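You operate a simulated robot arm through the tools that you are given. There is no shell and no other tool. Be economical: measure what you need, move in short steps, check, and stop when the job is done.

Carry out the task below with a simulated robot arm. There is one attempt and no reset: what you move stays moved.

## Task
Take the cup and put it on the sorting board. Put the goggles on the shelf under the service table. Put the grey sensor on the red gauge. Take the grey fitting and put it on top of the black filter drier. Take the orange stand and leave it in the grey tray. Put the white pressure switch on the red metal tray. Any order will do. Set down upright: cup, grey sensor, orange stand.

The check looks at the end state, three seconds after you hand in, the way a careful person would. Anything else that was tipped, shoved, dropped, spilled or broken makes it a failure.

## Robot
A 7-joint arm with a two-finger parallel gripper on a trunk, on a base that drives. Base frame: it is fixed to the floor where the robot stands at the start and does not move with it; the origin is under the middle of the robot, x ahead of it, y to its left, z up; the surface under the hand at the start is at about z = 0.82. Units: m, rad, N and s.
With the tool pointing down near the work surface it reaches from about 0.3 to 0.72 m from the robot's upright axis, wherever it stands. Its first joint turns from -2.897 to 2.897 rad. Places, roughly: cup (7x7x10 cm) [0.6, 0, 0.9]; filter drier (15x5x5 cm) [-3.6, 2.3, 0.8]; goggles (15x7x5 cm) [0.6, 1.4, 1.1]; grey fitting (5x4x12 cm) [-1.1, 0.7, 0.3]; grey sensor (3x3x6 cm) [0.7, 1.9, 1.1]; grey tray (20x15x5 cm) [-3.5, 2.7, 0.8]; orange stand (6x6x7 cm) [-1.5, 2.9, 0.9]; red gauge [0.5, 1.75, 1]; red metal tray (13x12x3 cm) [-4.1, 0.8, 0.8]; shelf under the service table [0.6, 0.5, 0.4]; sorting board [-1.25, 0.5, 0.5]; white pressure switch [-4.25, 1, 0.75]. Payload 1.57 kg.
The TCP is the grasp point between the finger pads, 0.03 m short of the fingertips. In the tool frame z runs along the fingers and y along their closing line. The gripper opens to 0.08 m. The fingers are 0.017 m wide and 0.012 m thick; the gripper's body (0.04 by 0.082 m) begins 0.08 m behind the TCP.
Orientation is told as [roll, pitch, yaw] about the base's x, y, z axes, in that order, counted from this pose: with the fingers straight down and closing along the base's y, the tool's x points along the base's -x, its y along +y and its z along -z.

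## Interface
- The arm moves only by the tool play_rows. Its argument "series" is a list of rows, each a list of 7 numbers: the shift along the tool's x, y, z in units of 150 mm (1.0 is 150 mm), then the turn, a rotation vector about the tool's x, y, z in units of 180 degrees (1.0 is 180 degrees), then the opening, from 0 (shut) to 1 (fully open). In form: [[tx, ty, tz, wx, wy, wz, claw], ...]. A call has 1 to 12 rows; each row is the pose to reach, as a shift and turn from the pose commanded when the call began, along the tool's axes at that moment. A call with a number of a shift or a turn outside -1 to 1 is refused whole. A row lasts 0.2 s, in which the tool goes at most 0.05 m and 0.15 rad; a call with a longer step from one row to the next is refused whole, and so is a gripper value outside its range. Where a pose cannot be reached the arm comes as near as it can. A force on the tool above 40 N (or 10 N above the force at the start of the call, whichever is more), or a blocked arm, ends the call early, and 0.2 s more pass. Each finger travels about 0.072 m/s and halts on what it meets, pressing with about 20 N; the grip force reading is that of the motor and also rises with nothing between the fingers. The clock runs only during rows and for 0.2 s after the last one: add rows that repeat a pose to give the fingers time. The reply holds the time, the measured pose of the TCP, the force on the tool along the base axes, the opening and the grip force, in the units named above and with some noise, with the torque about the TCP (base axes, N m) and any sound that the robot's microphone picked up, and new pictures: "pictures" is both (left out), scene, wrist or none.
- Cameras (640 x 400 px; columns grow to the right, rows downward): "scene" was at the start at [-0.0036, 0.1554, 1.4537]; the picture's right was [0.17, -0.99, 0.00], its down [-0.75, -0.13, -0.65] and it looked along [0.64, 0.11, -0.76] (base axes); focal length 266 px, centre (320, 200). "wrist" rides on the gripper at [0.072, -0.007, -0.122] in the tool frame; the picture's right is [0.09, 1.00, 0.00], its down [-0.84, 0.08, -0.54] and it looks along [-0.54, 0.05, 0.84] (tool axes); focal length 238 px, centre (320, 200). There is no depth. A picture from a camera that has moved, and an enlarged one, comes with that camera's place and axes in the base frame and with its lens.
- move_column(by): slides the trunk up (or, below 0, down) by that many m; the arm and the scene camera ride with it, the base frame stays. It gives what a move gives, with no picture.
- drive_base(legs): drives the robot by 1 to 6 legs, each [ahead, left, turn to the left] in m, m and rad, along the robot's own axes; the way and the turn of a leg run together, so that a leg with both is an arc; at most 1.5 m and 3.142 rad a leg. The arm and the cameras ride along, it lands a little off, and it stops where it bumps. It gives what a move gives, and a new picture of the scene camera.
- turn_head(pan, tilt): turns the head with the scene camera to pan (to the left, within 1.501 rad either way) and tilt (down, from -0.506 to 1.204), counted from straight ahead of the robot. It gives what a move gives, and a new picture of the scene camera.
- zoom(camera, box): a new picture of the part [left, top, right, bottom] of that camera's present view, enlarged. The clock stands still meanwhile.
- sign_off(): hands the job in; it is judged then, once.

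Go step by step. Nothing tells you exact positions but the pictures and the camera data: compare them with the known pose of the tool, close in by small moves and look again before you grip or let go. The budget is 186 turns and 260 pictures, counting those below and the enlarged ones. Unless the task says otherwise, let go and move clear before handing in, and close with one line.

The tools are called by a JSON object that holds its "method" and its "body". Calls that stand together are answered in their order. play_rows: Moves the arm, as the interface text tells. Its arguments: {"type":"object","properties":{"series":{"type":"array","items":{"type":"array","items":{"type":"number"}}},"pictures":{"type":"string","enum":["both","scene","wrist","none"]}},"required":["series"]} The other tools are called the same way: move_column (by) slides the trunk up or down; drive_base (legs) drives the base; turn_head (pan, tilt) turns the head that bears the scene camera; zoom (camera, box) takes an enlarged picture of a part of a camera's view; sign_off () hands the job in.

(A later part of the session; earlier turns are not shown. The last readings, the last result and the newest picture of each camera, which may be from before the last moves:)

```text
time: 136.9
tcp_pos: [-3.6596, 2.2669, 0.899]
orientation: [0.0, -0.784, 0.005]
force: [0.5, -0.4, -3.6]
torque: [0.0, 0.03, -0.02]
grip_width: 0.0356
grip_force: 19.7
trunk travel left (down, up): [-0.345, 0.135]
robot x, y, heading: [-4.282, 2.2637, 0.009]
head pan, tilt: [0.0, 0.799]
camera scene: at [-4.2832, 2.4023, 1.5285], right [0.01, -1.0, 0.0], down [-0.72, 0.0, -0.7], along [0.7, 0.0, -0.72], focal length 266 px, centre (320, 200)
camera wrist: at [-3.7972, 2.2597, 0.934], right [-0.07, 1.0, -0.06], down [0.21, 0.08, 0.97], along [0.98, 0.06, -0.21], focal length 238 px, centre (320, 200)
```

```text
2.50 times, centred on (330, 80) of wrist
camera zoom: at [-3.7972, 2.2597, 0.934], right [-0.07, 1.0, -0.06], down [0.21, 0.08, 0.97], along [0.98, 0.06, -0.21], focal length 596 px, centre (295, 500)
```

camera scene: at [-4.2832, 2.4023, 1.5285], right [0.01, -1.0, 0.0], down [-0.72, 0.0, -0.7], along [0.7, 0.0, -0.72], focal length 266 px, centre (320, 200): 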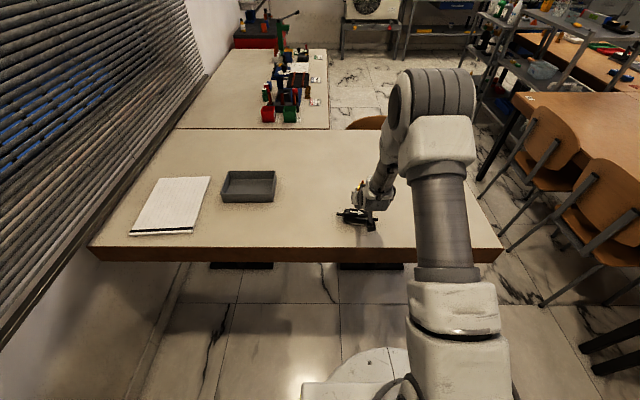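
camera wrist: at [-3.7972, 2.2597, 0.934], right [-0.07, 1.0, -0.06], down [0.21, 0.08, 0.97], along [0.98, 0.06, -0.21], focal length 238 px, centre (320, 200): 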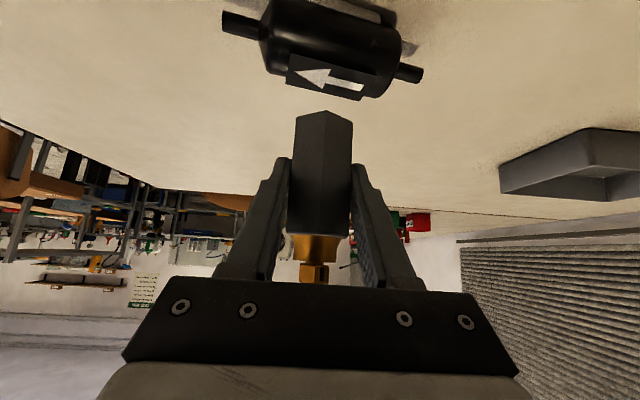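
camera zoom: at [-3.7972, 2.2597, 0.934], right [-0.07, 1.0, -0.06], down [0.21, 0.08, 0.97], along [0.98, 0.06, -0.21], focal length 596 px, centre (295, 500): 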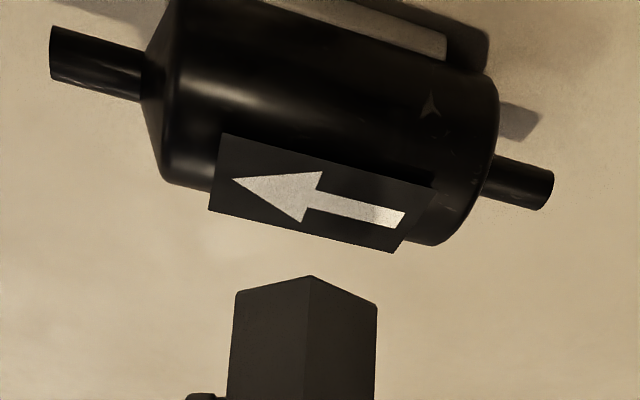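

The fitting hangs about 3 cm above the plate, aligned sideways. I'll lower most of the gap and compare the edges in the wrist view.

{"method": "play_rows", "body": {"series": [[0.04, 0, 0.04, 0, 0, 0, 0.3], [0.08, 0, 0.08, 0, 0, 0, 0.3], [0.104, 0, 0.104, 0, 0, 0, 0.3], [0.104, 0, 0.104, 0, 0, 0, 0.3]], "pictures": "none"}}

{"method": "zoom", "body": {"camera": "wrist", "box": [230, 0, 430, 160]}}

{"method": "zoom", "body": {"camera": "scene", "box": [320, 180, 400, 250]}}

```text
time: 137.9
tcp_pos: [-3.6603, 2.2677, 0.8753]
orientation: [-0.002, -0.782, 0.005]
force: [-0.1, -0.3, -3.5]
torque: [0.0, 0.06, 0.0]
grip_width: 0.0356
grip_force: 20.0
trunk travel left (down, up): [-0.345, 0.135]
robot x, y, heading: [-4.2825, 2.2654, 0.003]
head pan, tilt: [0.0, 0.799]
```

```text
2.50 times, centred on (330, 80) of wrist
camera zoom: at [-3.7974, 2.2599, 0.9119], right [-0.07, 1.0, -0.06], down [0.21, 0.08, 0.97], along [0.98, 0.06, -0.21], focal length 596 px, centre (295, 500)
```

zoom: 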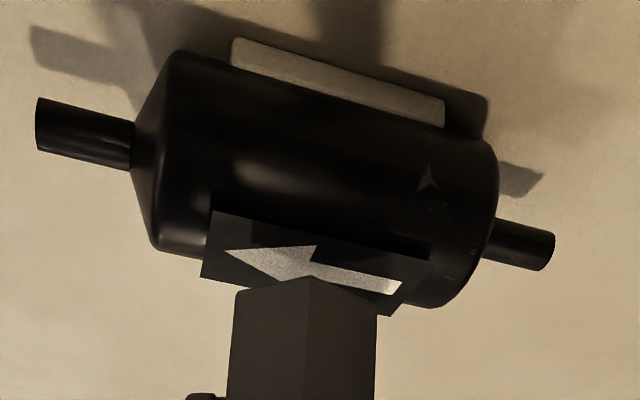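

```text
5.71 times, centred on (360, 215) of scene
camera zoom: at [-4.2832, 2.4023, 1.5285], right [0.01, -1.0, 0.0], down [-0.72, 0.0, -0.7], along [0.7, 0.0, -0.72], focal length 1521 px, centre (91, 114)
```

zoom: 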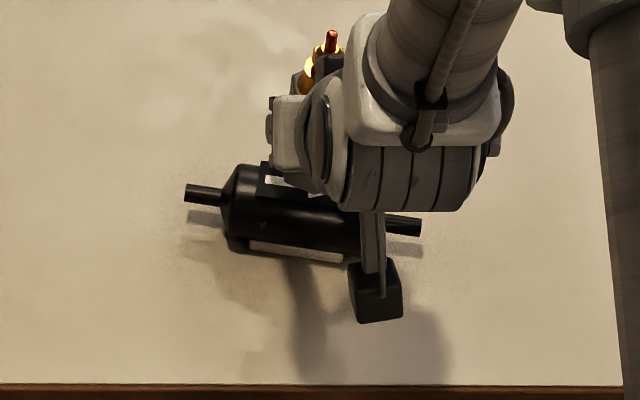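

Sideways alignment is good; the fitting may be a few mm too far forward. I'll lower in small steps to find contact.

{"method": "play_rows", "body": {"series": [[0.01, 0, 0.01, 0, 0, 0, 0.3], [0.02, 0, 0.02, 0, 0, 0, 0.3], [0.02, 0, 0.02, 0, 0, 0, 0.3]], "pictures": "none"}}

{"method": "zoom", "body": {"camera": "wrist", "box": [280, 60, 400, 150]}}

```text
time: 138.7
tcp_pos: [-3.6603, 2.2668, 0.8729]
orientation: [-0.002, -0.784, 0.005]
force: [0.2, 0.1, -3.0]
torque: [0.04, 0.06, 0.02]
grip_width: 0.0358
grip_force: 20.0
trunk travel left (down, up): [-0.345, 0.135]
robot x, y, heading: [-4.2805, 2.2643, 0.005]
head pan, tilt: [0.0, 0.799]
```

```text
4.44 times, centred on (340, 105) of wrist
camera zoom: at [-3.7976, 2.2598, 0.9077], right [-0.07, 1.0, -0.06], down [0.21, 0.08, 0.97], along [0.98, 0.06, -0.21], focal length 1059 px, centre (231, 622)
```

zoom: 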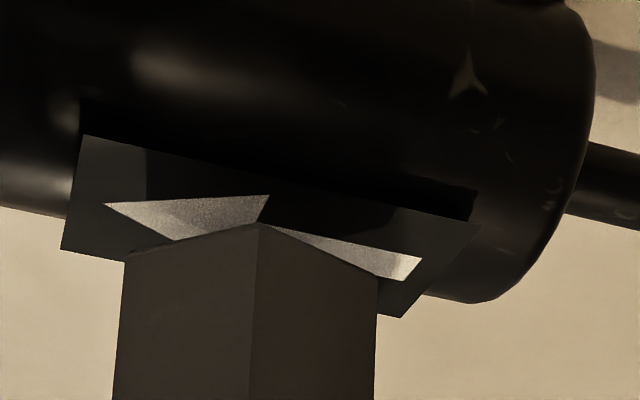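

No contact yet. Lowering a further 3 mm, then looking again.

{"method": "play_rows", "body": {"series": [[0.008, 0, 0.008, 0, 0, 0, 0.3], [0.016, 0, 0.016, 0, 0, 0, 0.3], [0.016, 0, 0.016, 0, 0, 0, 0.3]], "pictures": "none"}}

{"method": "zoom", "body": {"camera": "wrist", "box": [280, 60, 400, 150]}}

```text
time: 139.5
tcp_pos: [-3.6618, 2.2665, 0.8685]
orientation: [0.0, -0.784, 0.006]
force: [0.0, 0.9, -3.3]
torque: [0.02, 0.03, -0.04]
grip_width: 0.0358
grip_force: 19.8
trunk travel left (down, up): [-0.345, 0.135]
robot x, y, heading: [-4.2836, 2.2625, 0.005]
head pan, tilt: [0.0, 0.799]
```

```text
4.44 times, centred on (340, 105) of wrist
camera zoom: at [-3.7975, 2.26, 0.9042], right [-0.07, 1.0, -0.06], down [0.21, 0.08, 0.97], along [0.98, 0.06, -0.21], focal length 1059 px, centre (231, 622)
```

zoom: 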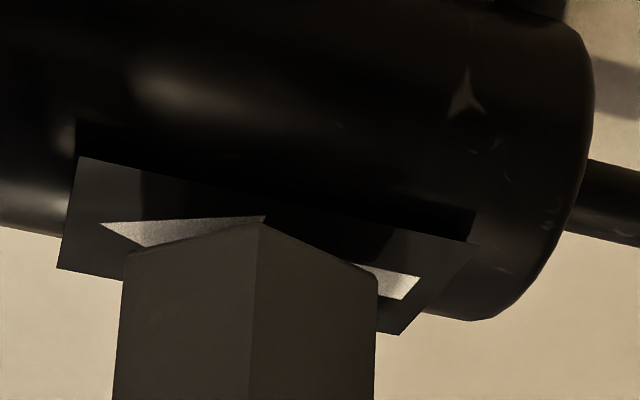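

{"method": "play_rows", "body": {"series": [[0.008, 0, 0.008, 0, 0, 0, 0.3], [0.016, 0, 0.016, 0, 0, 0, 0.3], [0.016, 0, 0.016, 0, 0, 0, 0.3]], "pictures": "none"}}

{"method": "zoom", "body": {"camera": "wrist", "box": [280, 60, 400, 150]}}

```text
time: 140.3
tcp_pos: [-3.6614, 2.267, 0.8657]
orientation: [0.0, -0.785, 0.007]
force: [0.2, 0.1, -3.8]
torque: [-0.03, 0.04, 0.0]
grip_width: 0.0361
grip_force: 20.0
trunk travel left (down, up): [-0.345, 0.135]
robot x, y, heading: [-4.2857, 2.258, 0.007]
head pan, tilt: [0.0, 0.799]
```

```text
4.44 times, centred on (340, 105) of wrist
camera zoom: at [-3.7974, 2.2597, 0.9009], right [-0.07, 1.0, -0.06], down [0.21, 0.08, 0.97], along [0.98, 0.06, -0.21], focal length 1059 px, centre (231, 622)
```

zoom: 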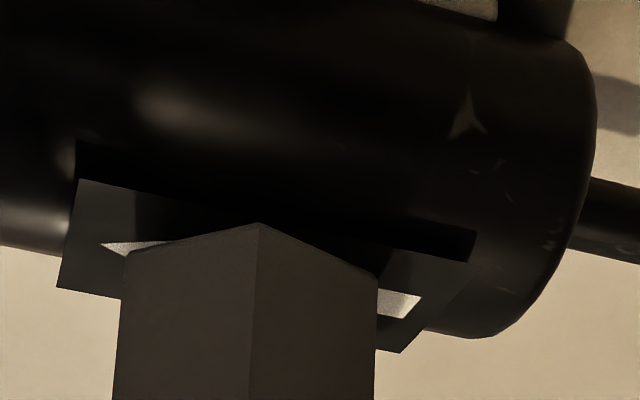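

{"method": "play_rows", "body": {"series": [[0.008, 0, 0.008, 0, 0, 0, 0.3], [0.016, 0, 0.016, 0, 0, 0, 0.3], [0.016, 0, 0.016, 0, 0, 0, 0.3]], "pictures": "none"}}

{"method": "zoom", "body": {"camera": "wrist", "box": [280, 60, 400, 150]}}

```text
time: 141.1
tcp_pos: [-3.6603, 2.2674, 0.8613]
orientation: [0.0, -0.784, 0.006]
force: [-0.6, 0.0, -3.7]
torque: [0.0, 0.0, 0.0]
grip_width: 0.0358
grip_force: 19.7
trunk travel left (down, up): [-0.345, 0.135]
robot x, y, heading: [-4.2861, 2.2586, 0.006]
head pan, tilt: [0.0, 0.799]
```

```text
4.44 times, centred on (340, 105) of wrist
camera zoom: at [-3.7972, 2.2599, 0.8975], right [-0.07, 1.0, -0.06], down [0.21, 0.08, 0.97], along [0.98, 0.06, -0.21], focal length 1059 px, centre (231, 622)
```

zoom: 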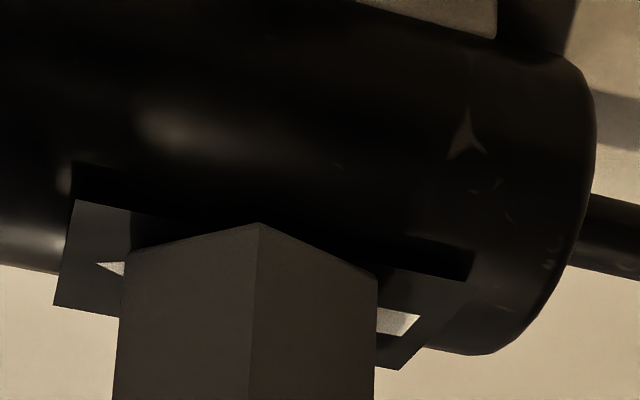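

{"method": "play_rows", "body": {"series": [[0.008, 0, 0.008, 0, 0, 0, 0.3], [0.014, 0, 0.014, 0, 0, 0, 0.3], [0.014, 0, 0.014, 0, 0, 0, 0.3]], "pictures": "none"}}

{"method": "zoom", "body": {"camera": "wrist", "box": [280, 60, 400, 150]}}

```text
time: 141.9
tcp_pos: [-3.6608, 2.2668, 0.8602]
orientation: [0.001, -0.788, 0.006]
force: [-3.0, 0.1, 6.0]
torque: [0.03, 0.13, 0.03]
grip_width: 0.0363
grip_force: 20.3
trunk travel left (down, up): [-0.345, 0.135]
robot x, y, heading: [-4.2854, 2.2621, 0.008]
head pan, tilt: [0.0, 0.799]
```

```text
4.44 times, centred on (340, 105) of wrist
camera zoom: at [-3.7971, 2.2599, 0.8955], right [-0.07, 1.0, -0.06], down [0.21, 0.08, 0.98], along [0.98, 0.06, -0.21], focal length 1059 px, centre (231, 622)
```

zoom: 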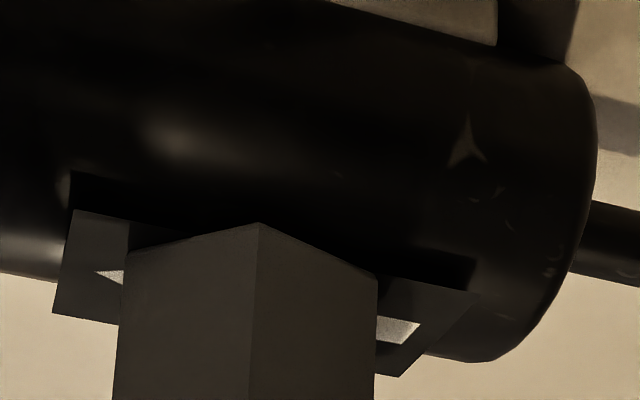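

Contact is made (force rose by 9 N) with the fitting centred on the plate. I'll release and withdraw along the tool axis.

{"method": "play_rows", "body": {"series": [[-0.005, 0, -0.005, 0, 0, 0, 0.4], [-0.005, 0, -0.005, 0, 0, 0, 0.55], [-0.005, 0, -0.005, 0, 0, 0, 0.8], [-0.005, 0, -0.005, 0, 0, 0, 0.9], [-0.005, 0, -0.005, 0, 0, 0, 0.9]], "pictures": "none"}}

{"method": "play_rows", "body": {"series": [[0, 0, -0.1, 0, 0, 0, 0.9], [0, 0, -0.25, 0, 0, 0, 0.9], [0, 0, -0.45, 0, 0, 0, 0.9], [0, 0, -0.7, 0, 0, 0, 0.9], [0, 0, -1, 0, 0, 0, 0.9]]}}

```text
time: 143.1
tcp_pos: [-3.6598, 2.267, 0.8595]
orientation: [0.001, -0.785, 0.007]
force: [-0.1, 0.1, -0.1]
torque: [0.01, -0.01, 0.02]
grip_width: 0.0719
grip_force: 0.0
trunk travel left (down, up): [-0.345, 0.135]
robot x, y, heading: [-4.2825, 2.2599, 0.002]
head pan, tilt: [0.0, 0.799]
```

```text
time: 144.3
tcp_pos: [-3.7673, 2.2682, 0.9662]
orientation: [0.0, -0.785, 0.006]
force: [-0.5, -0.3, 0.2]
torque: [0.02, -0.01, -0.03]
grip_width: 0.072
grip_force: 0.2
trunk travel left (down, up): [-0.345, 0.135]
robot x, y, heading: [-4.2842, 2.2631, 0.007]
head pan, tilt: [0.0, 0.799]
camera scene: at [-4.2836, 2.4023, 1.5285], right [0.01, -1.0, 0.0], down [-0.72, 0.0, -0.7], along [0.7, 0.0, -0.72], focal length 266 px, centre (320, 200)
camera wrist: at [-3.904, 2.2596, 1.0012], right [-0.07, 1.0, -0.06], down [0.21, 0.08, 0.97], along [0.98, 0.06, -0.21], focal length 238 px, centre (320, 200)
```

scene: 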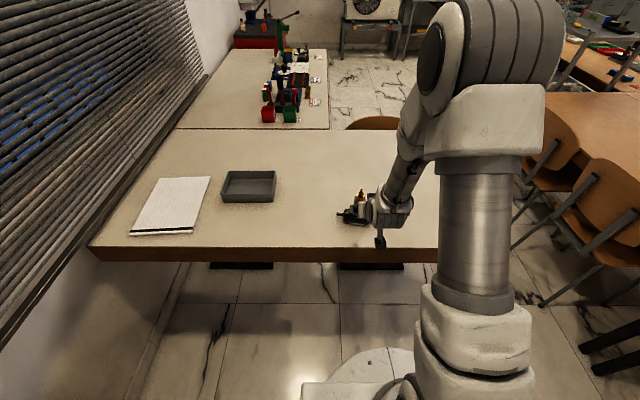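
wrist: 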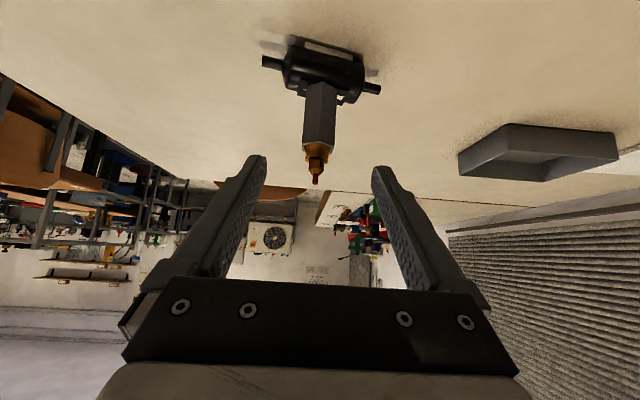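

The fitting stands on the drier. Next is the white switch and red tray on the brown table: I'll straighten the tool, back off, and go into the corridor beside them.

{"method": "play_rows", "body": {"series": [[0, 0, -0.2, 0, 0.04, 0, 0.9], [0, 0, -0.4, 0, 0.08, 0, 0.9], [0, 0, -0.5, 0, 0.12, 0, 0.9], [0, 0, -0.5, 0, 0.16, 0, 0.9], [0, 0, -0.5, 0, 0.2, 0, 0.9], [0, 0, -0.5, 0, 0.24, 0, 0.9], [0, 0, -0.5, 0, 0.25, 0, 0.9]], "pictures": "none"}}

{"method": "drive_base", "body": {"legs": [[-0.1, 0, 0], [0, -0.73, 0], [0.2, 0, 0]]}}

{"method": "turn_head", "body": {"pan": -1.4, "tilt": 1.0}}

```text
time: 145.9
tcp_pos: [-3.8198, 2.2671, 1.0186]
orientation: [-0.001, 0.003, 0.006]
force: [0.1, -0.2, 0.2]
torque: [0.0, -0.01, 0.02]
grip_width: 0.0721
grip_force: 0.0
trunk travel left (down, up): [-0.345, 0.135]
robot x, y, heading: [-4.2826, 2.2614, 0.003]
head pan, tilt: [0.0, 0.799]
```

```text
time: 147.5
tcp_pos: [-3.9126, 2.2577, 1.0192]
orientation: [-0.001, 0.0, -0.008]
force: [0.0, 0.8, 0.5]
torque: [-0.03, 0.0, -0.02]
grip_width: 0.0719
grip_force: 0.1
trunk travel left (down, up): [-0.345, 0.135]
robot x, y, heading: [-4.3744, 2.2585, -0.008]
head pan, tilt: [0.0, 0.799]
stopped in leg 2: the robot was blocked; the commanded pose is now the measured one
camera scene: at [-4.3742, 2.4006, 1.5285], right [-0.01, -1.0, 0.0], down [-0.72, 0.01, -0.7], along [0.7, -0.01, -0.72], focal length 266 px, centre (320, 200)
```

scene: 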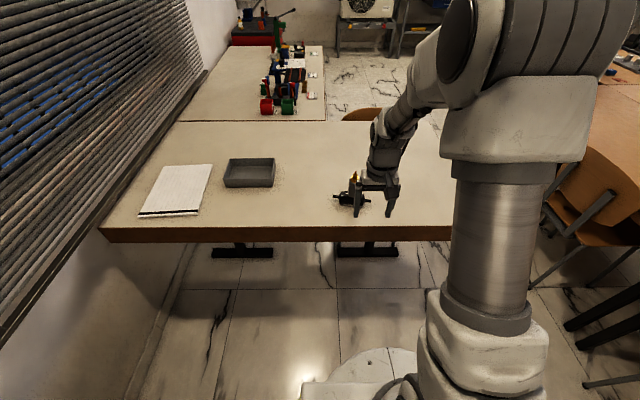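

```text
time: 149.0
tcp_pos: [-3.9134, 2.2584, 1.0195]
orientation: [0.0, 0.002, -0.01]
force: [-0.1, 0.1, 0.4]
torque: [0.0, 0.01, -0.01]
grip_width: 0.072
grip_force: 0.1
trunk travel left (down, up): [-0.345, 0.135]
robot x, y, heading: [-4.3755, 2.265, -0.007]
head pan, tilt: [-1.4, 1.0]
camera scene: at [-4.4435, 2.3325, 1.5134], right [-0.99, -0.16, 0.0], down [-0.14, 0.83, -0.54], along [0.09, -0.53, -0.84], focal length 266 px, centre (320, 200)
```

scene: 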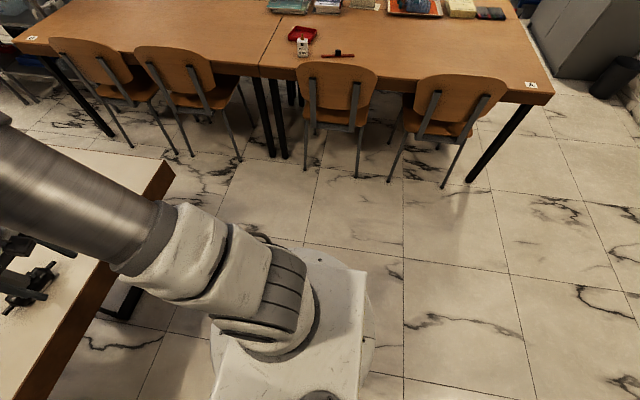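

The sideways leg was blocked right away, perhaps something touches behind. I'll move forward slightly, look around behind-left, then retry.

{"method": "drive_base", "body": {"legs": [[0.06, 0, 0], [0, -0.3, 0]]}}

```text
time: 152.5
tcp_pos: [-3.8546, 1.9583, 1.0197]
orientation: [0.0, 0.0, -0.006]
force: [-0.1, 0.8, -0.3]
torque: [-0.02, -0.01, -0.03]
grip_width: 0.0719
grip_force: 0.1
trunk travel left (down, up): [-0.345, 0.135]
robot x, y, heading: [-4.3165, 1.9553, -0.011]
head pan, tilt: [-1.4, 1.0]
camera scene: at [-4.3857, 2.0315, 1.5134], right [-0.99, -0.16, 0.0], down [-0.14, 0.83, -0.54], along [0.09, -0.53, -0.84], focal length 266 px, centre (320, 200)
```

scene: 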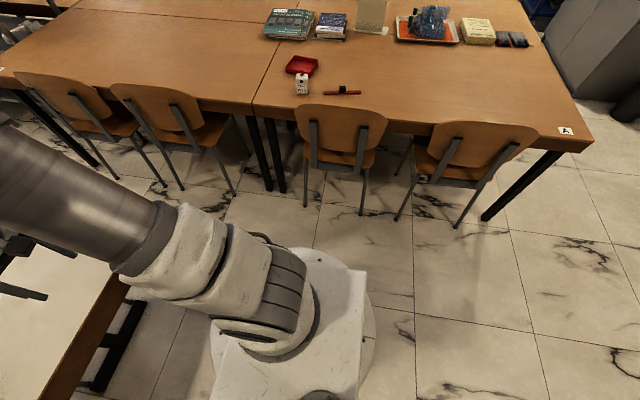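

That freed it. I'll continue to y≈1.49 and forward so the switch (≈(-4.12, 0.96)) and red tray (≈(-4.09, 0.80)) lie directly to the robot's right.

{"method": "drive_base", "body": {"legs": [[0, -0.46, 0], [0.18, 0, 0]]}}

{"method": "zoom", "body": {"camera": "scene", "box": [200, 20, 440, 200]}}

```text
time: 157.9
tcp_pos: [-3.6787, 1.4954, 1.0199]
orientation: [0.001, 0.002, -0.007]
force: [-0.3, 0.1, 0.4]
torque: [0.01, -0.02, -0.01]
grip_width: 0.0719
grip_force: 0.0
trunk travel left (down, up): [-0.345, 0.135]
robot x, y, heading: [-4.14, 1.4971, -0.009]
head pan, tilt: [-1.4, 1.0]
camera scene: at [-4.21, 1.5698, 1.5134], right [-0.99, -0.16, 0.0], down [-0.14, 0.83, -0.54], along [0.09, -0.53, -0.84], focal length 266 px, centre (320, 200)
```

scene: 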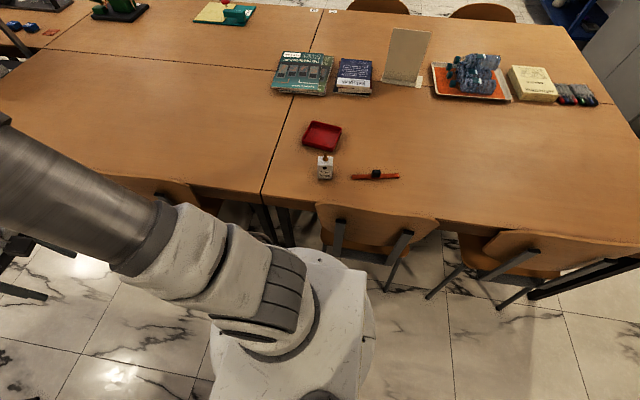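

```text
2.22 times, centred on (320, 110) of scene
camera zoom: at [-4.21, 1.5698, 1.5134], right [-0.99, -0.16, 0.0], down [-0.14, 0.83, -0.54], along [0.09, -0.53, -0.84], focal length 592 px, centre (320, 400)
```

zoom: 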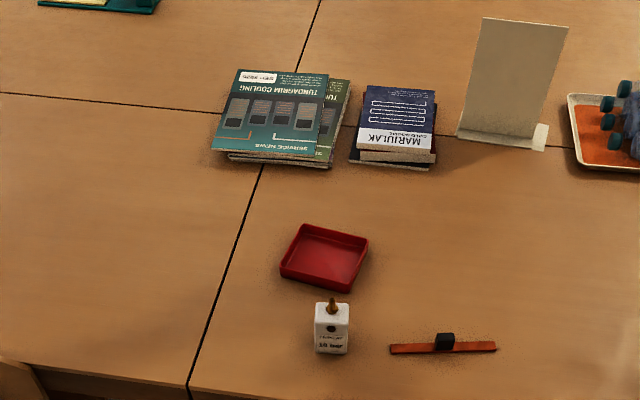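

The switch is a ~5 cm white block near (-4.128, 0.968) and the red tray's centre is near (-4.09, 0.81). I'll swing the arm about 84° to the right with identical small arcs.

{"method": "play_rows", "body": {"series": [[0.0148, -0.301, 0, 0, 0, 0.03125, 0.9], [0.059, -0.6, 0, 0, 0, 0.0625, 0.9], [0.1325, -0.892, 0, 0, 0, 0.09375, 0.9]], "pictures": "none"}}

{"method": "play_rows", "body": {"series": [[0.0148, -0.301, 0, 0, 0, 0.03125, 0.9], [0.059, -0.6, 0, 0, 0, 0.0625, 0.9], [0.1325, -0.892, 0, 0, 0, 0.09375, 0.9]], "pictures": "none"}}

{"method": "play_rows", "body": {"series": [[0.0148, -0.301, 0, 0, 0, 0.03125, 0.9], [0.059, -0.6, 0, 0, 0, 0.0625, 0.9], [0.1325, -0.892, 0, 0, 0, 0.09375, 0.9]], "pictures": "none"}}

{"method": "play_rows", "body": {"series": [[0.0148, -0.301, 0, 0, 0, 0.03125, 0.9], [0.059, -0.6, 0, 0, 0, 0.0625, 0.9], [0.1325, -0.892, 0, 0, 0, 0.09375, 0.9]], "pictures": "none"}}

{"method": "play_rows", "body": {"series": [[0.0148, -0.301, 0, 0, 0, 0.03125, 0.9], [0.059, -0.6, 0, 0, 0, 0.0625, 0.9], [0.1325, -0.892, 0, 0, 0, 0.09375, 0.9], [0.1325, -0.892, 0, 0, 0, 0.09375, 0.9]]}}

```text
time: 158.7
tcp_pos: [-3.6993, 1.3605, 1.018]
orientation: [0.0, 0.002, -0.303]
force: [1.0, -0.5, 0.1]
torque: [-0.02, -0.06, 0.02]
grip_width: 0.0719
grip_force: 0.1
trunk travel left (down, up): [-0.345, 0.135]
robot x, y, heading: [-4.1442, 1.498, -0.007]
head pan, tilt: [-1.4, 1.0]
```

```text
time: 159.5
tcp_pos: [-3.7594, 1.24, 1.0201]
orientation: [0.0, 0.001, -0.598]
force: [0.1, 0.4, -0.3]
torque: [-0.01, 0.04, -0.01]
grip_width: 0.0723
grip_force: 0.0
trunk travel left (down, up): [-0.345, 0.135]
robot x, y, heading: [-4.1423, 1.4975, -0.008]
head pan, tilt: [-1.4, 1.0]
```

```text
time: 160.3
tcp_pos: [-3.8501, 1.1404, 1.0199]
orientation: [0.001, 0.002, -0.892]
force: [0.0, 0.1, -0.4]
torque: [0.01, -0.04, -0.01]
grip_width: 0.072
grip_force: 0.1
trunk travel left (down, up): [-0.345, 0.135]
robot x, y, heading: [-4.141, 1.4975, -0.011]
head pan, tilt: [-1.4, 1.0]
```

```text
time: 161.1
tcp_pos: [-3.9671, 1.0729, 1.0204]
orientation: [-0.003, -0.001, -1.187]
force: [-0.6, -0.7, 1.0]
torque: [0.01, 0.0, 0.0]
grip_width: 0.0719
grip_force: 0.0
trunk travel left (down, up): [-0.345, 0.135]
robot x, y, heading: [-4.1429, 1.493, -0.009]
head pan, tilt: [-1.4, 1.0]
```

```text
time: 162.1
tcp_pos: [-4.0978, 1.0393, 1.0209]
orientation: [-0.002, 0.0, -1.481]
force: [0.5, 0.4, 0.0]
torque: [0.03, 0.0, -0.01]
grip_width: 0.0719
grip_force: 0.0
trunk travel left (down, up): [-0.345, 0.135]
robot x, y, heading: [-4.1434, 1.4968, -0.005]
head pan, tilt: [-1.4, 1.0]
camera scene: at [-4.2102, 1.5698, 1.5134], right [-0.99, -0.16, 0.0], down [-0.14, 0.83, -0.54], along [0.09, -0.53, -0.84], focal length 266 px, centre (320, 200)
camera wrist: at [-4.1103, 1.1109, 1.1423], right [0.98, 0.18, 0.0], down [0.15, -0.83, 0.54], along [0.1, -0.53, -0.84], focal length 238 px, centre (320, 200)
```

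scene: 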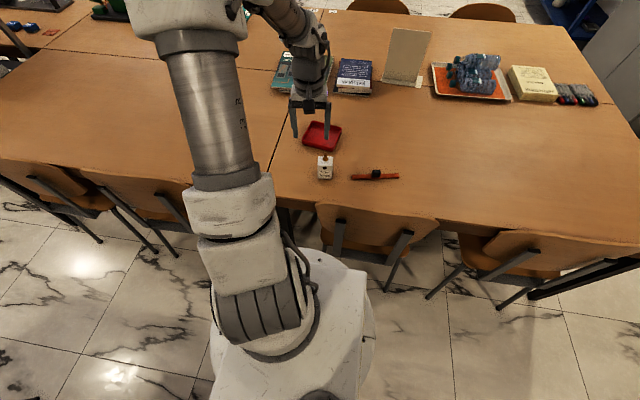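
wrist: 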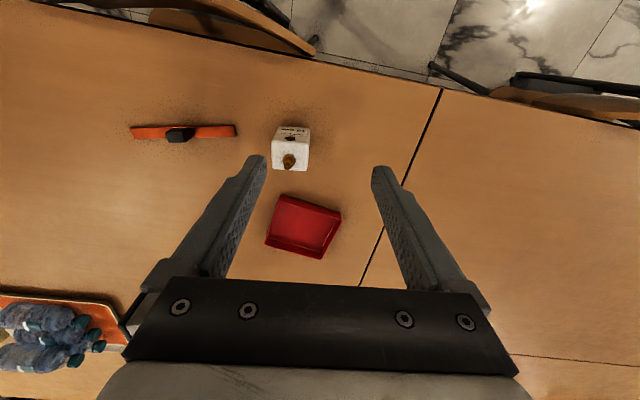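

{"method": "zoom", "body": {"camera": "wrist", "box": [230, 100, 390, 280]}}

```text
2.22 times, centred on (310, 190) of wrist
camera zoom: at [-4.1103, 1.1109, 1.1423], right [0.98, 0.18, 0.0], down [0.15, -0.83, 0.54], along [0.1, -0.53, -0.84], focal length 530 px, centre (342, 222)
```

zoom: 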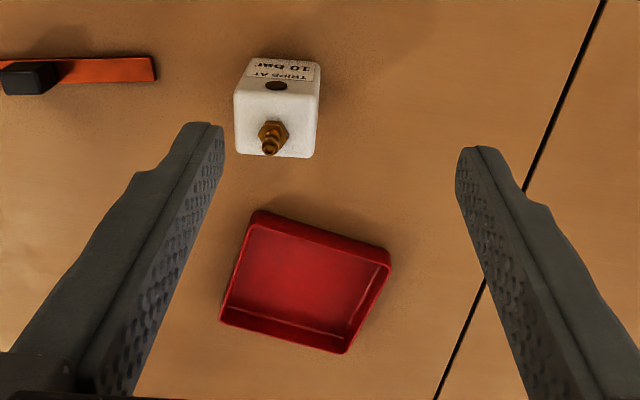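

The switch top is centred near (-4.128, 0.968) at z≈0.815, on a table at z≈0.753; the nozzle points up. I'll go over it and part-way down.

{"method": "play_rows", "body": {"series": [[-0.15, -0.08, 0.15, 0, 0, 0, 1], [-0.3, -0.16, 0.35, 0, 0, 0, 1], [-0.453, -0.242, 0.55, 0, 0, 0, 1], [-0.453, -0.242, 0.75, 0, 0, 0, 1], [-0.453, -0.242, 0.8, 0, 0, 0, 1], [-0.453, -0.242, 0.8, 0, 0, 0, 1]]}}

```text
time: 163.5
tcp_pos: [-4.1282, 0.9699, 0.9002]
orientation: [-0.002, 0.0, -1.48]
force: [0.0, 0.4, 0.3]
torque: [0.01, 0.02, -0.01]
grip_width: 0.0798
grip_force: 0.2
trunk travel left (down, up): [-0.345, 0.135]
robot x, y, heading: [-4.1401, 1.4939, -0.007]
head pan, tilt: [-1.4, 1.0]
camera scene: at [-4.21, 1.5698, 1.5134], right [-0.99, -0.16, 0.0], down [-0.14, 0.83, -0.54], along [0.09, -0.53, -0.84], focal length 266 px, centre (320, 200)
camera wrist: at [-4.1408, 1.0411, 1.0225], right [0.98, 0.18, 0.0], down [0.15, -0.83, 0.54], along [0.1, -0.53, -0.84], focal length 238 px, centre (320, 200)
```

scene: 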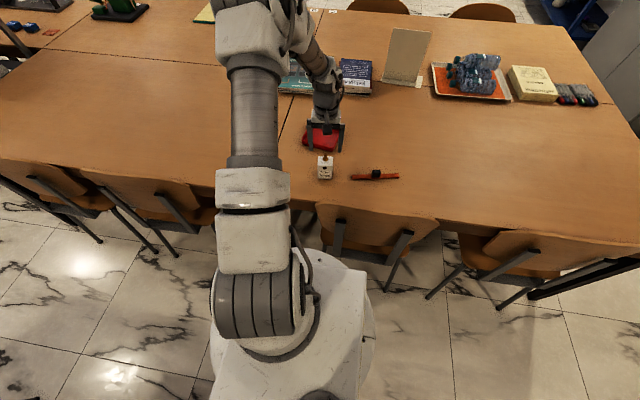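
wrist: 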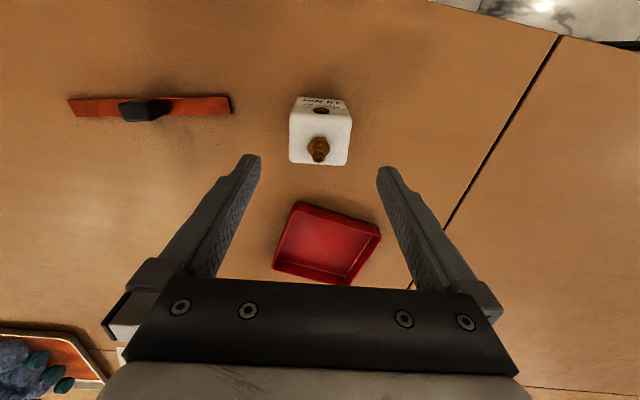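

Centred. Descending to grip height.

{"method": "play_rows", "body": {"series": [[0.02, 0, 0.2, 0, 0, 0, 1], [0.02, 0, 0.4, 0, 0, 0, 1], [0.02, 0, 0.55, 0, 0, 0, 1], [0.02, 0, 0.68, 0, 0, 0, 1], [0.02, 0, 0.68, 0, 0, 0, 1]], "pictures": "wrist"}}

```text
time: 164.7
tcp_pos: [-4.1295, 0.9738, 0.7981]
orientation: [-0.001, 0.0, -1.481]
force: [0.3, 0.2, 0.6]
torque: [0.02, 0.0, 0.0]
grip_width: 0.08
grip_force: 0.0
trunk travel left (down, up): [-0.345, 0.135]
robot x, y, heading: [-4.1434, 1.4937, -0.01]
head pan, tilt: [-1.4, 1.0]
camera wrist: at [-4.142, 1.0434, 0.92], right [0.98, 0.18, 0.0], down [0.15, -0.83, 0.54], along [0.1, -0.53, -0.84], focal length 238 px, centre (320, 200)
```

wrist: 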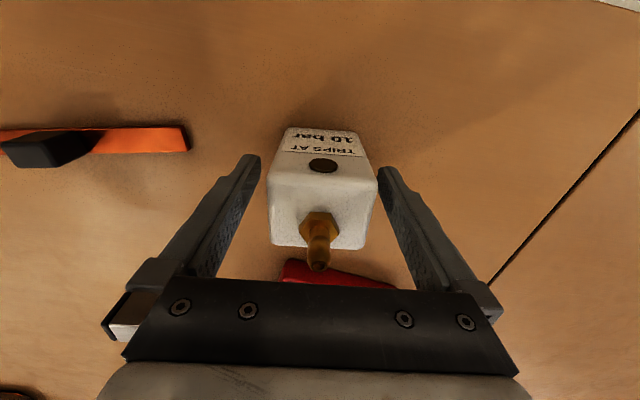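

{"method": "play_rows", "body": {"series": [[0, 0, 0, 0, 0, 0, 0.8], [0, 0, 0, 0, 0, 0, 0.65], [0, 0, 0, 0, 0, 0, 0.5], [0, 0, 0, 0, 0, 0, 0.45], [0, 0, 0, 0, 0, 0, 0.45]], "pictures": "none"}}

{"method": "play_rows", "body": {"series": [[0, 0, -0.1, 0, 0, 0, 0.45], [0, 0, -0.25, 0, 0, 0, 0.45], [0, 0, -0.45, 0, 0, 0, 0.45], [0, 0, -0.6, 0, 0, 0, 0.45], [0, 0, -0.6, 0, 0, 0, 0.45]]}}

{"method": "zoom", "body": {"camera": "scene", "box": [260, 80, 420, 200]}}

```text
time: 165.9
tcp_pos: [-4.1294, 0.9716, 0.7987]
orientation: [-0.003, 0.001, -1.481]
force: [0.3, 0.7, 0.3]
torque: [-0.01, 0.01, 0.0]
grip_width: 0.052
grip_force: 20.7
trunk travel left (down, up): [-0.345, 0.135]
robot x, y, heading: [-4.143, 1.4958, -0.007]
head pan, tilt: [-1.4, 1.0]
```

```text
time: 167.1
tcp_pos: [-4.129, 0.9735, 0.8889]
orientation: [-0.002, 0.0, -1.48]
force: [-0.1, 0.7, -2.5]
torque: [0.0, -0.01, 0.0]
grip_width: 0.0519
grip_force: 19.9
trunk travel left (down, up): [-0.345, 0.135]
robot x, y, heading: [-4.1437, 1.495, -0.007]
head pan, tilt: [-1.4, 1.0]
camera scene: at [-4.21, 1.5698, 1.5134], right [-0.99, -0.16, 0.0], down [-0.14, 0.83, -0.54], along [0.09, -0.53, -0.84], focal length 266 px, centre (320, 200)
camera wrist: at [-4.1416, 1.0435, 1.0108], right [0.98, 0.18, 0.0], down [0.15, -0.83, 0.54], along [0.1, -0.53, -0.84], focal length 238 px, centre (320, 200)
```

scene: 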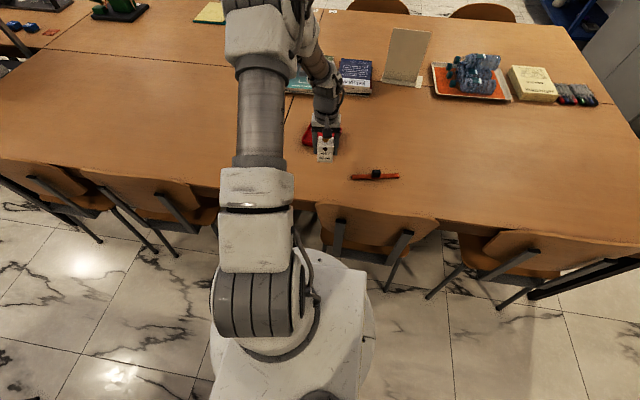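
wrist: 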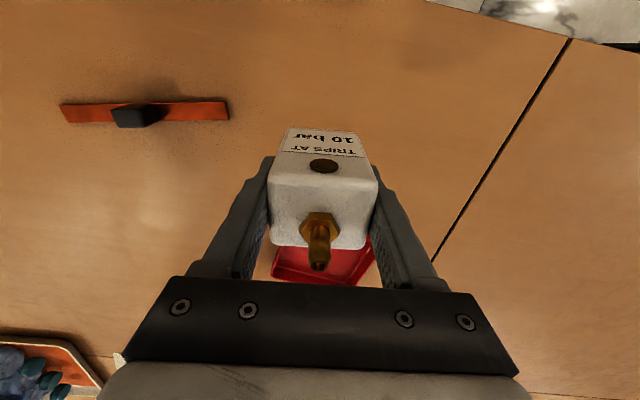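

```text
3.33 times, centred on (340, 140) of scene
camera zoom: at [-4.21, 1.5698, 1.5134], right [-0.99, -0.16, 0.0], down [-0.14, 0.83, -0.54], along [0.09, -0.53, -0.84], focal length 887 px, centre (253, 400)
```

zoom: 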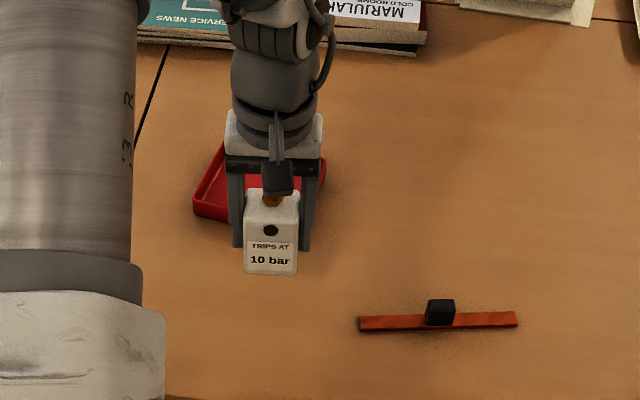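

The switch is lifted, gripped firmly (52 mm). The tray centre is (-4.088, 0.815) with about -10° of yaw; I'll carry it over and align with the tray.

{"method": "play_rows", "body": {"series": [[-0.2, 0.04, 0, 0, 0, 0.0166, 0.45], [-0.45, 0.08, 0, 0, 0, 0.0332, 0.45], [-0.7, 0.12, 0, 0, 0, 0.05, 0.45], [-0.9, 0.177, 0, 0, 0, 0.0664, 0.45], [-1.0, 0.177, 0, 0, 0, 0.083, 0.45], [-1.0, 0.177, 0, 0, 0, 0.083, 0.45]]}}

{"method": "zoom", "body": {"camera": "scene", "box": [260, 80, 400, 180]}}

```text
time: 168.5
tcp_pos: [-4.0876, 0.826, 0.8877]
orientation: [-0.001, 0.001, -1.742]
force: [-0.1, 0.7, -1.7]
torque: [-0.01, -0.01, -0.03]
grip_width: 0.0515
grip_force: 20.0
trunk travel left (down, up): [-0.345, 0.135]
robot x, y, heading: [-4.1417, 1.4949, -0.008]
head pan, tilt: [-1.4, 1.0]
camera scene: at [-4.21, 1.5696, 1.5134], right [-0.99, -0.16, 0.0], down [-0.14, 0.83, -0.54], along [0.09, -0.53, -0.84], focal length 266 px, centre (320, 200)
camera wrist: at [-4.0831, 0.897, 1.0096], right [1.0, -0.08, 0.0], down [-0.07, -0.84, 0.54], along [-0.04, -0.54, -0.84], focal length 238 px, centre (320, 200)
```

scene: 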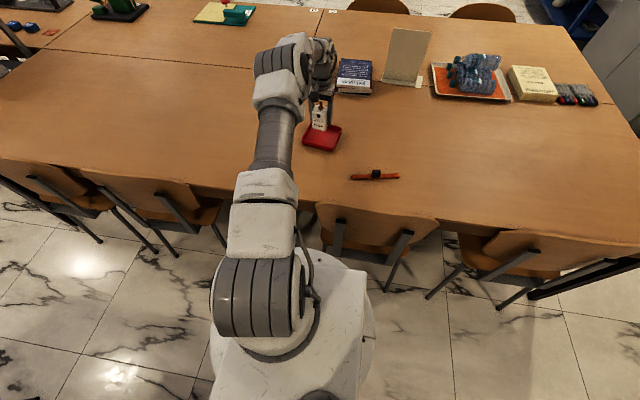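
wrist: 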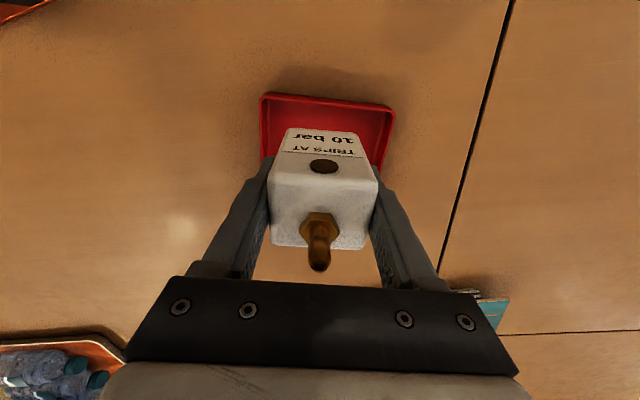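

```text
4.00 times, centred on (330, 130) of scene
camera zoom: at [-4.21, 1.5696, 1.5134], right [-0.99, -0.16, 0.0], down [-0.14, 0.83, -0.54], along [0.09, -0.53, -0.84], focal length 1065 px, centre (280, 480)
```

zoom: 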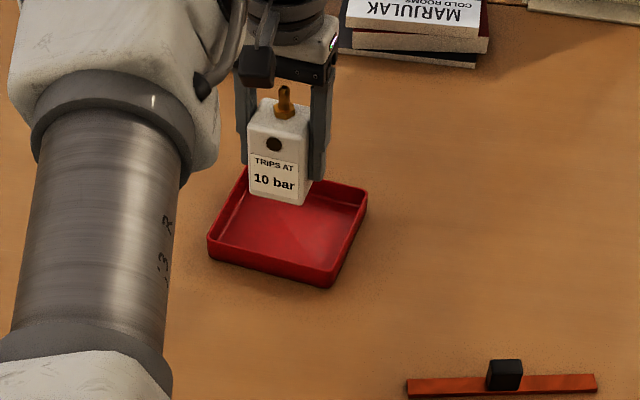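

Over the tray, slightly too near; I'll move 2 cm further and lower to just above the tray floor.

{"method": "play_rows", "body": {"series": [[-0.131, 0.02, 0, 0, 0, 0, 0.45], [-0.131, 0.02, 0.15, 0, 0, 0, 0.45], [-0.131, 0.02, 0.3, 0, 0, 0, 0.45], [-0.131, 0.02, 0.42, 0, 0, 0, 0.45], [-0.131, 0.02, 0.49, 0, 0, 0, 0.45], [-0.131, 0.02, 0.49, 0, 0, 0, 0.45]]}}

{"method": "zoom", "body": {"camera": "scene", "box": [260, 80, 400, 180]}}

```text
time: 169.9
tcp_pos: [-4.0894, 0.8052, 0.8129]
orientation: [-0.001, 0.0, -1.743]
force: [0.0, 0.6, -1.9]
torque: [-0.01, 0.0, 0.01]
grip_width: 0.0519
grip_force: 20.3
trunk travel left (down, up): [-0.345, 0.135]
robot x, y, heading: [-4.1415, 1.499, -0.005]
head pan, tilt: [-1.4, 1.0]
camera scene: at [-4.21, 1.5696, 1.5134], right [-0.99, -0.16, 0.0], down [-0.14, 0.83, -0.54], along [0.09, -0.53, -0.84], focal length 266 px, centre (320, 200)
camera wrist: at [-4.083, 0.8772, 0.9364], right [1.0, -0.08, 0.0], down [-0.06, -0.84, 0.54], along [-0.04, -0.54, -0.84], focal length 238 px, centre (320, 200)
```

scene: 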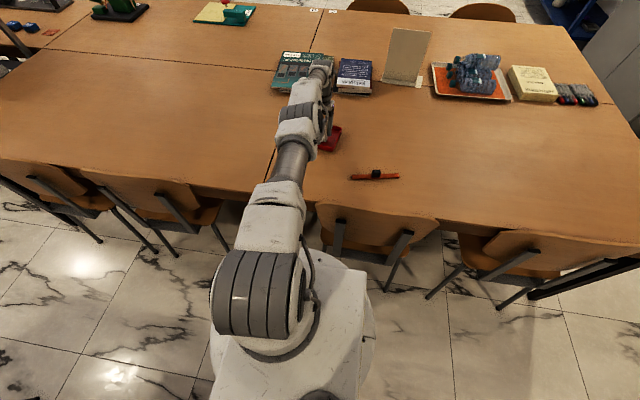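
wrist: 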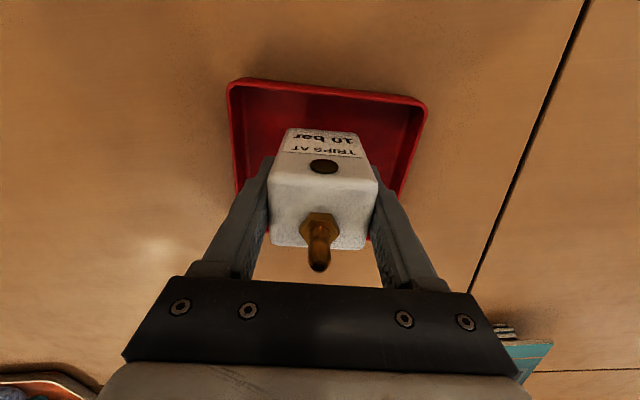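

```text
4.00 times, centred on (330, 130) of scene
camera zoom: at [-4.21, 1.5696, 1.5134], right [-0.99, -0.16, 0.0], down [-0.14, 0.83, -0.54], along [0.09, -0.53, -0.84], focal length 1065 px, centre (280, 480)
```

zoom: 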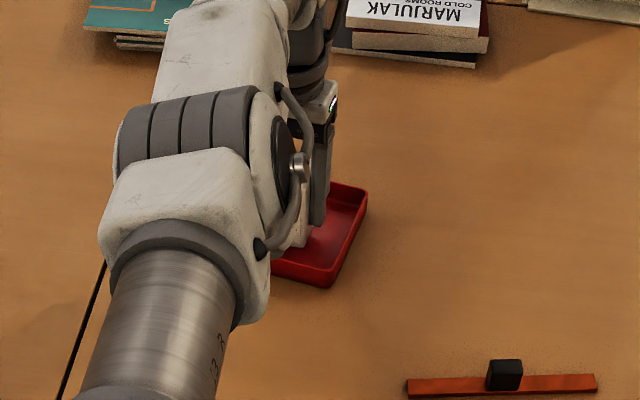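

Inside the tray walls with margin. Lowering the last millimetres to contact.

{"method": "play_rows", "body": {"series": [[0, 0, 0.02, 0, 0, 0, 0.45], [0, 0, 0.035, 0, 0, 0, 0.45], [0, 0, 0.05, 0, 0, 0, 0.45], [0, 0, 0.05, 0, 0, 0, 0.45]], "pictures": "none"}}

```text
time: 170.9
tcp_pos: [-4.0888, 0.8063, 0.8068]
orientation: [-0.002, 0.0, -1.743]
force: [-0.6, -0.4, -1.5]
torque: [0.01, 0.01, 0.04]
grip_width: 0.0515
grip_force: 20.5
trunk travel left (down, up): [-0.345, 0.135]
robot x, y, heading: [-4.1369, 1.4937, -0.006]
head pan, tilt: [-1.4, 1.0]
```

{"method": "play_rows", "body": {"series": [[0, 0, 0.015, 0, 0, 0, 0.45], [0, 0, 0.03, 0, 0, 0, 0.45], [0, 0, 0.03, 0, 0, 0, 0.45]], "pictures": "none"}}

```text
time: 171.7
tcp_pos: [-4.0874, 0.8072, 0.8012]
orientation: [-0.002, 0.0, -1.741]
force: [0.4, 0.0, -2.6]
torque: [0.0, 0.0, -0.01]
grip_width: 0.0519
grip_force: 19.5
trunk travel left (down, up): [-0.345, 0.135]
robot x, y, heading: [-4.1436, 1.4965, -0.012]
head pan, tilt: [-1.4, 1.0]
```

{"method": "play_rows", "body": {"series": [[0, 0, 0.012, 0, 0, 0, 0.45], [0, 0, 0.024, 0, 0, 0, 0.45], [0, 0, 0.024, 0, 0, 0, 0.45]], "pictures": "wrist"}}

```text
time: 172.5
tcp_pos: [-4.0889, 0.8063, 0.8021]
orientation: [0.0, -0.004, -1.741]
force: [0.6, -1.0, 15.4]
torque: [0.19, -0.06, 0.12]
grip_width: 0.0517
grip_force: 19.4
trunk travel left (down, up): [-0.345, 0.135]
robot x, y, heading: [-4.143, 1.4942, -0.006]
head pan, tilt: [-1.4, 1.0]
camera wrist: at [-4.0827, 0.8791, 0.9234], right [1.0, -0.08, 0.0], down [-0.06, -0.83, 0.55], along [-0.04, -0.55, -0.84], focal length 238 px, centre (320, 200)
```

wrist: 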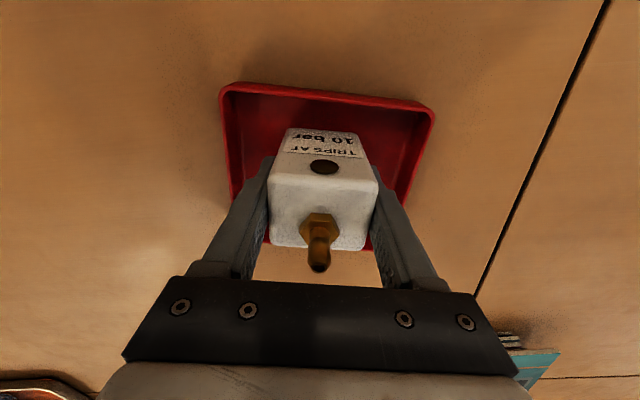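

Contact with the tray floor. Easing off, opening only a little (walls nearby), then rising straight up.

{"method": "play_rows", "body": {"series": [[0, 0, -0.02, 0, 0, 0, 0.5], [0, 0, -0.02, 0, 0, 0, 0.65], [0, 0, -0.02, 0, 0, 0, 0.78], [0, 0, -0.02, 0, 0, 0, 0.78], [0, 0, -0.1, 0, 0, 0, 0.78], [0, 0, -0.25, 0, 0, 0, 0.78], [0, 0, -0.45, 0, 0, 0, 0.78], [0, 0, -0.7, 0, 0, 0, 0.78], [0, 0, -0.95, 0, 0, 0, 0.78]]}}

{"method": "zoom", "body": {"camera": "wrist", "box": [220, 100, 420, 260]}}

```text
time: 174.5
tcp_pos: [-4.0898, 0.8054, 0.9423]
orientation: [-0.001, 0.001, -1.741]
force: [-1.4, -0.5, -0.1]
torque: [0.01, 0.0, 0.01]
grip_width: 0.0624
grip_force: 0.0
trunk travel left (down, up): [-0.345, 0.135]
robot x, y, heading: [-4.1388, 1.4932, -0.006]
head pan, tilt: [-1.4, 1.0]
camera scene: at [-4.21, 1.5698, 1.5133], right [-0.99, -0.16, 0.0], down [-0.14, 0.83, -0.54], along [0.09, -0.53, -0.84], focal length 266 px, centre (320, 200)
camera wrist: at [-4.0832, 0.8777, 1.0637], right [1.0, -0.08, 0.0], down [-0.06, -0.84, 0.54], along [-0.04, -0.54, -0.84], focal length 238 px, centre (320, 200)
```

scene: 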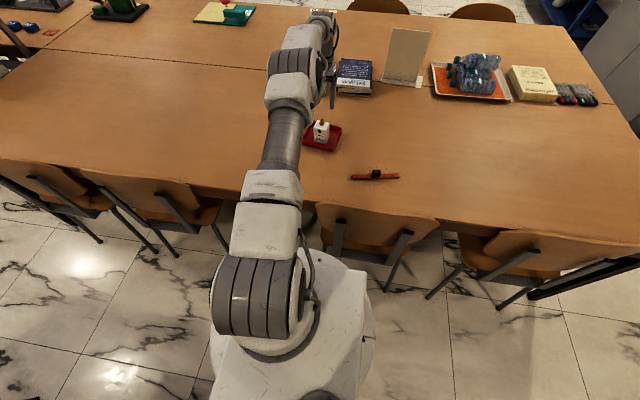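
wrist: 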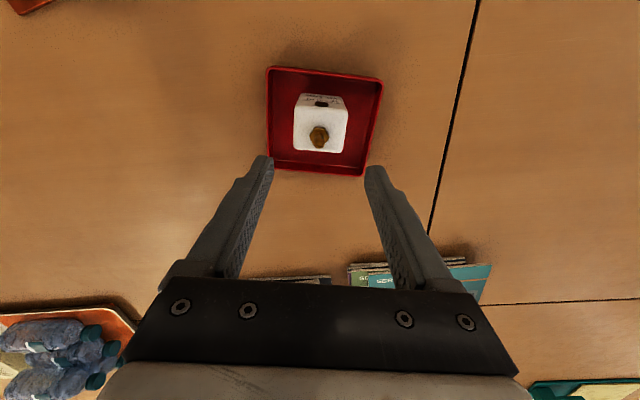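

```text
2.50 times, centred on (320, 180) of wrist
camera zoom: at [-4.0832, 0.8777, 1.0637], right [1.0, -0.08, 0.0], down [-0.06, -0.84, 0.54], along [-0.04, -0.54, -0.84], focal length 596 px, centre (320, 250)
```

zoom: 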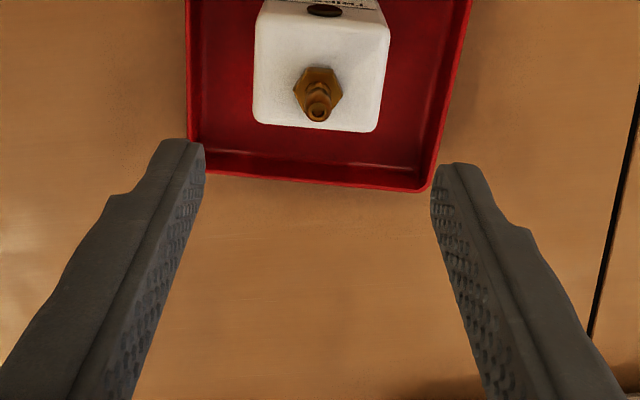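

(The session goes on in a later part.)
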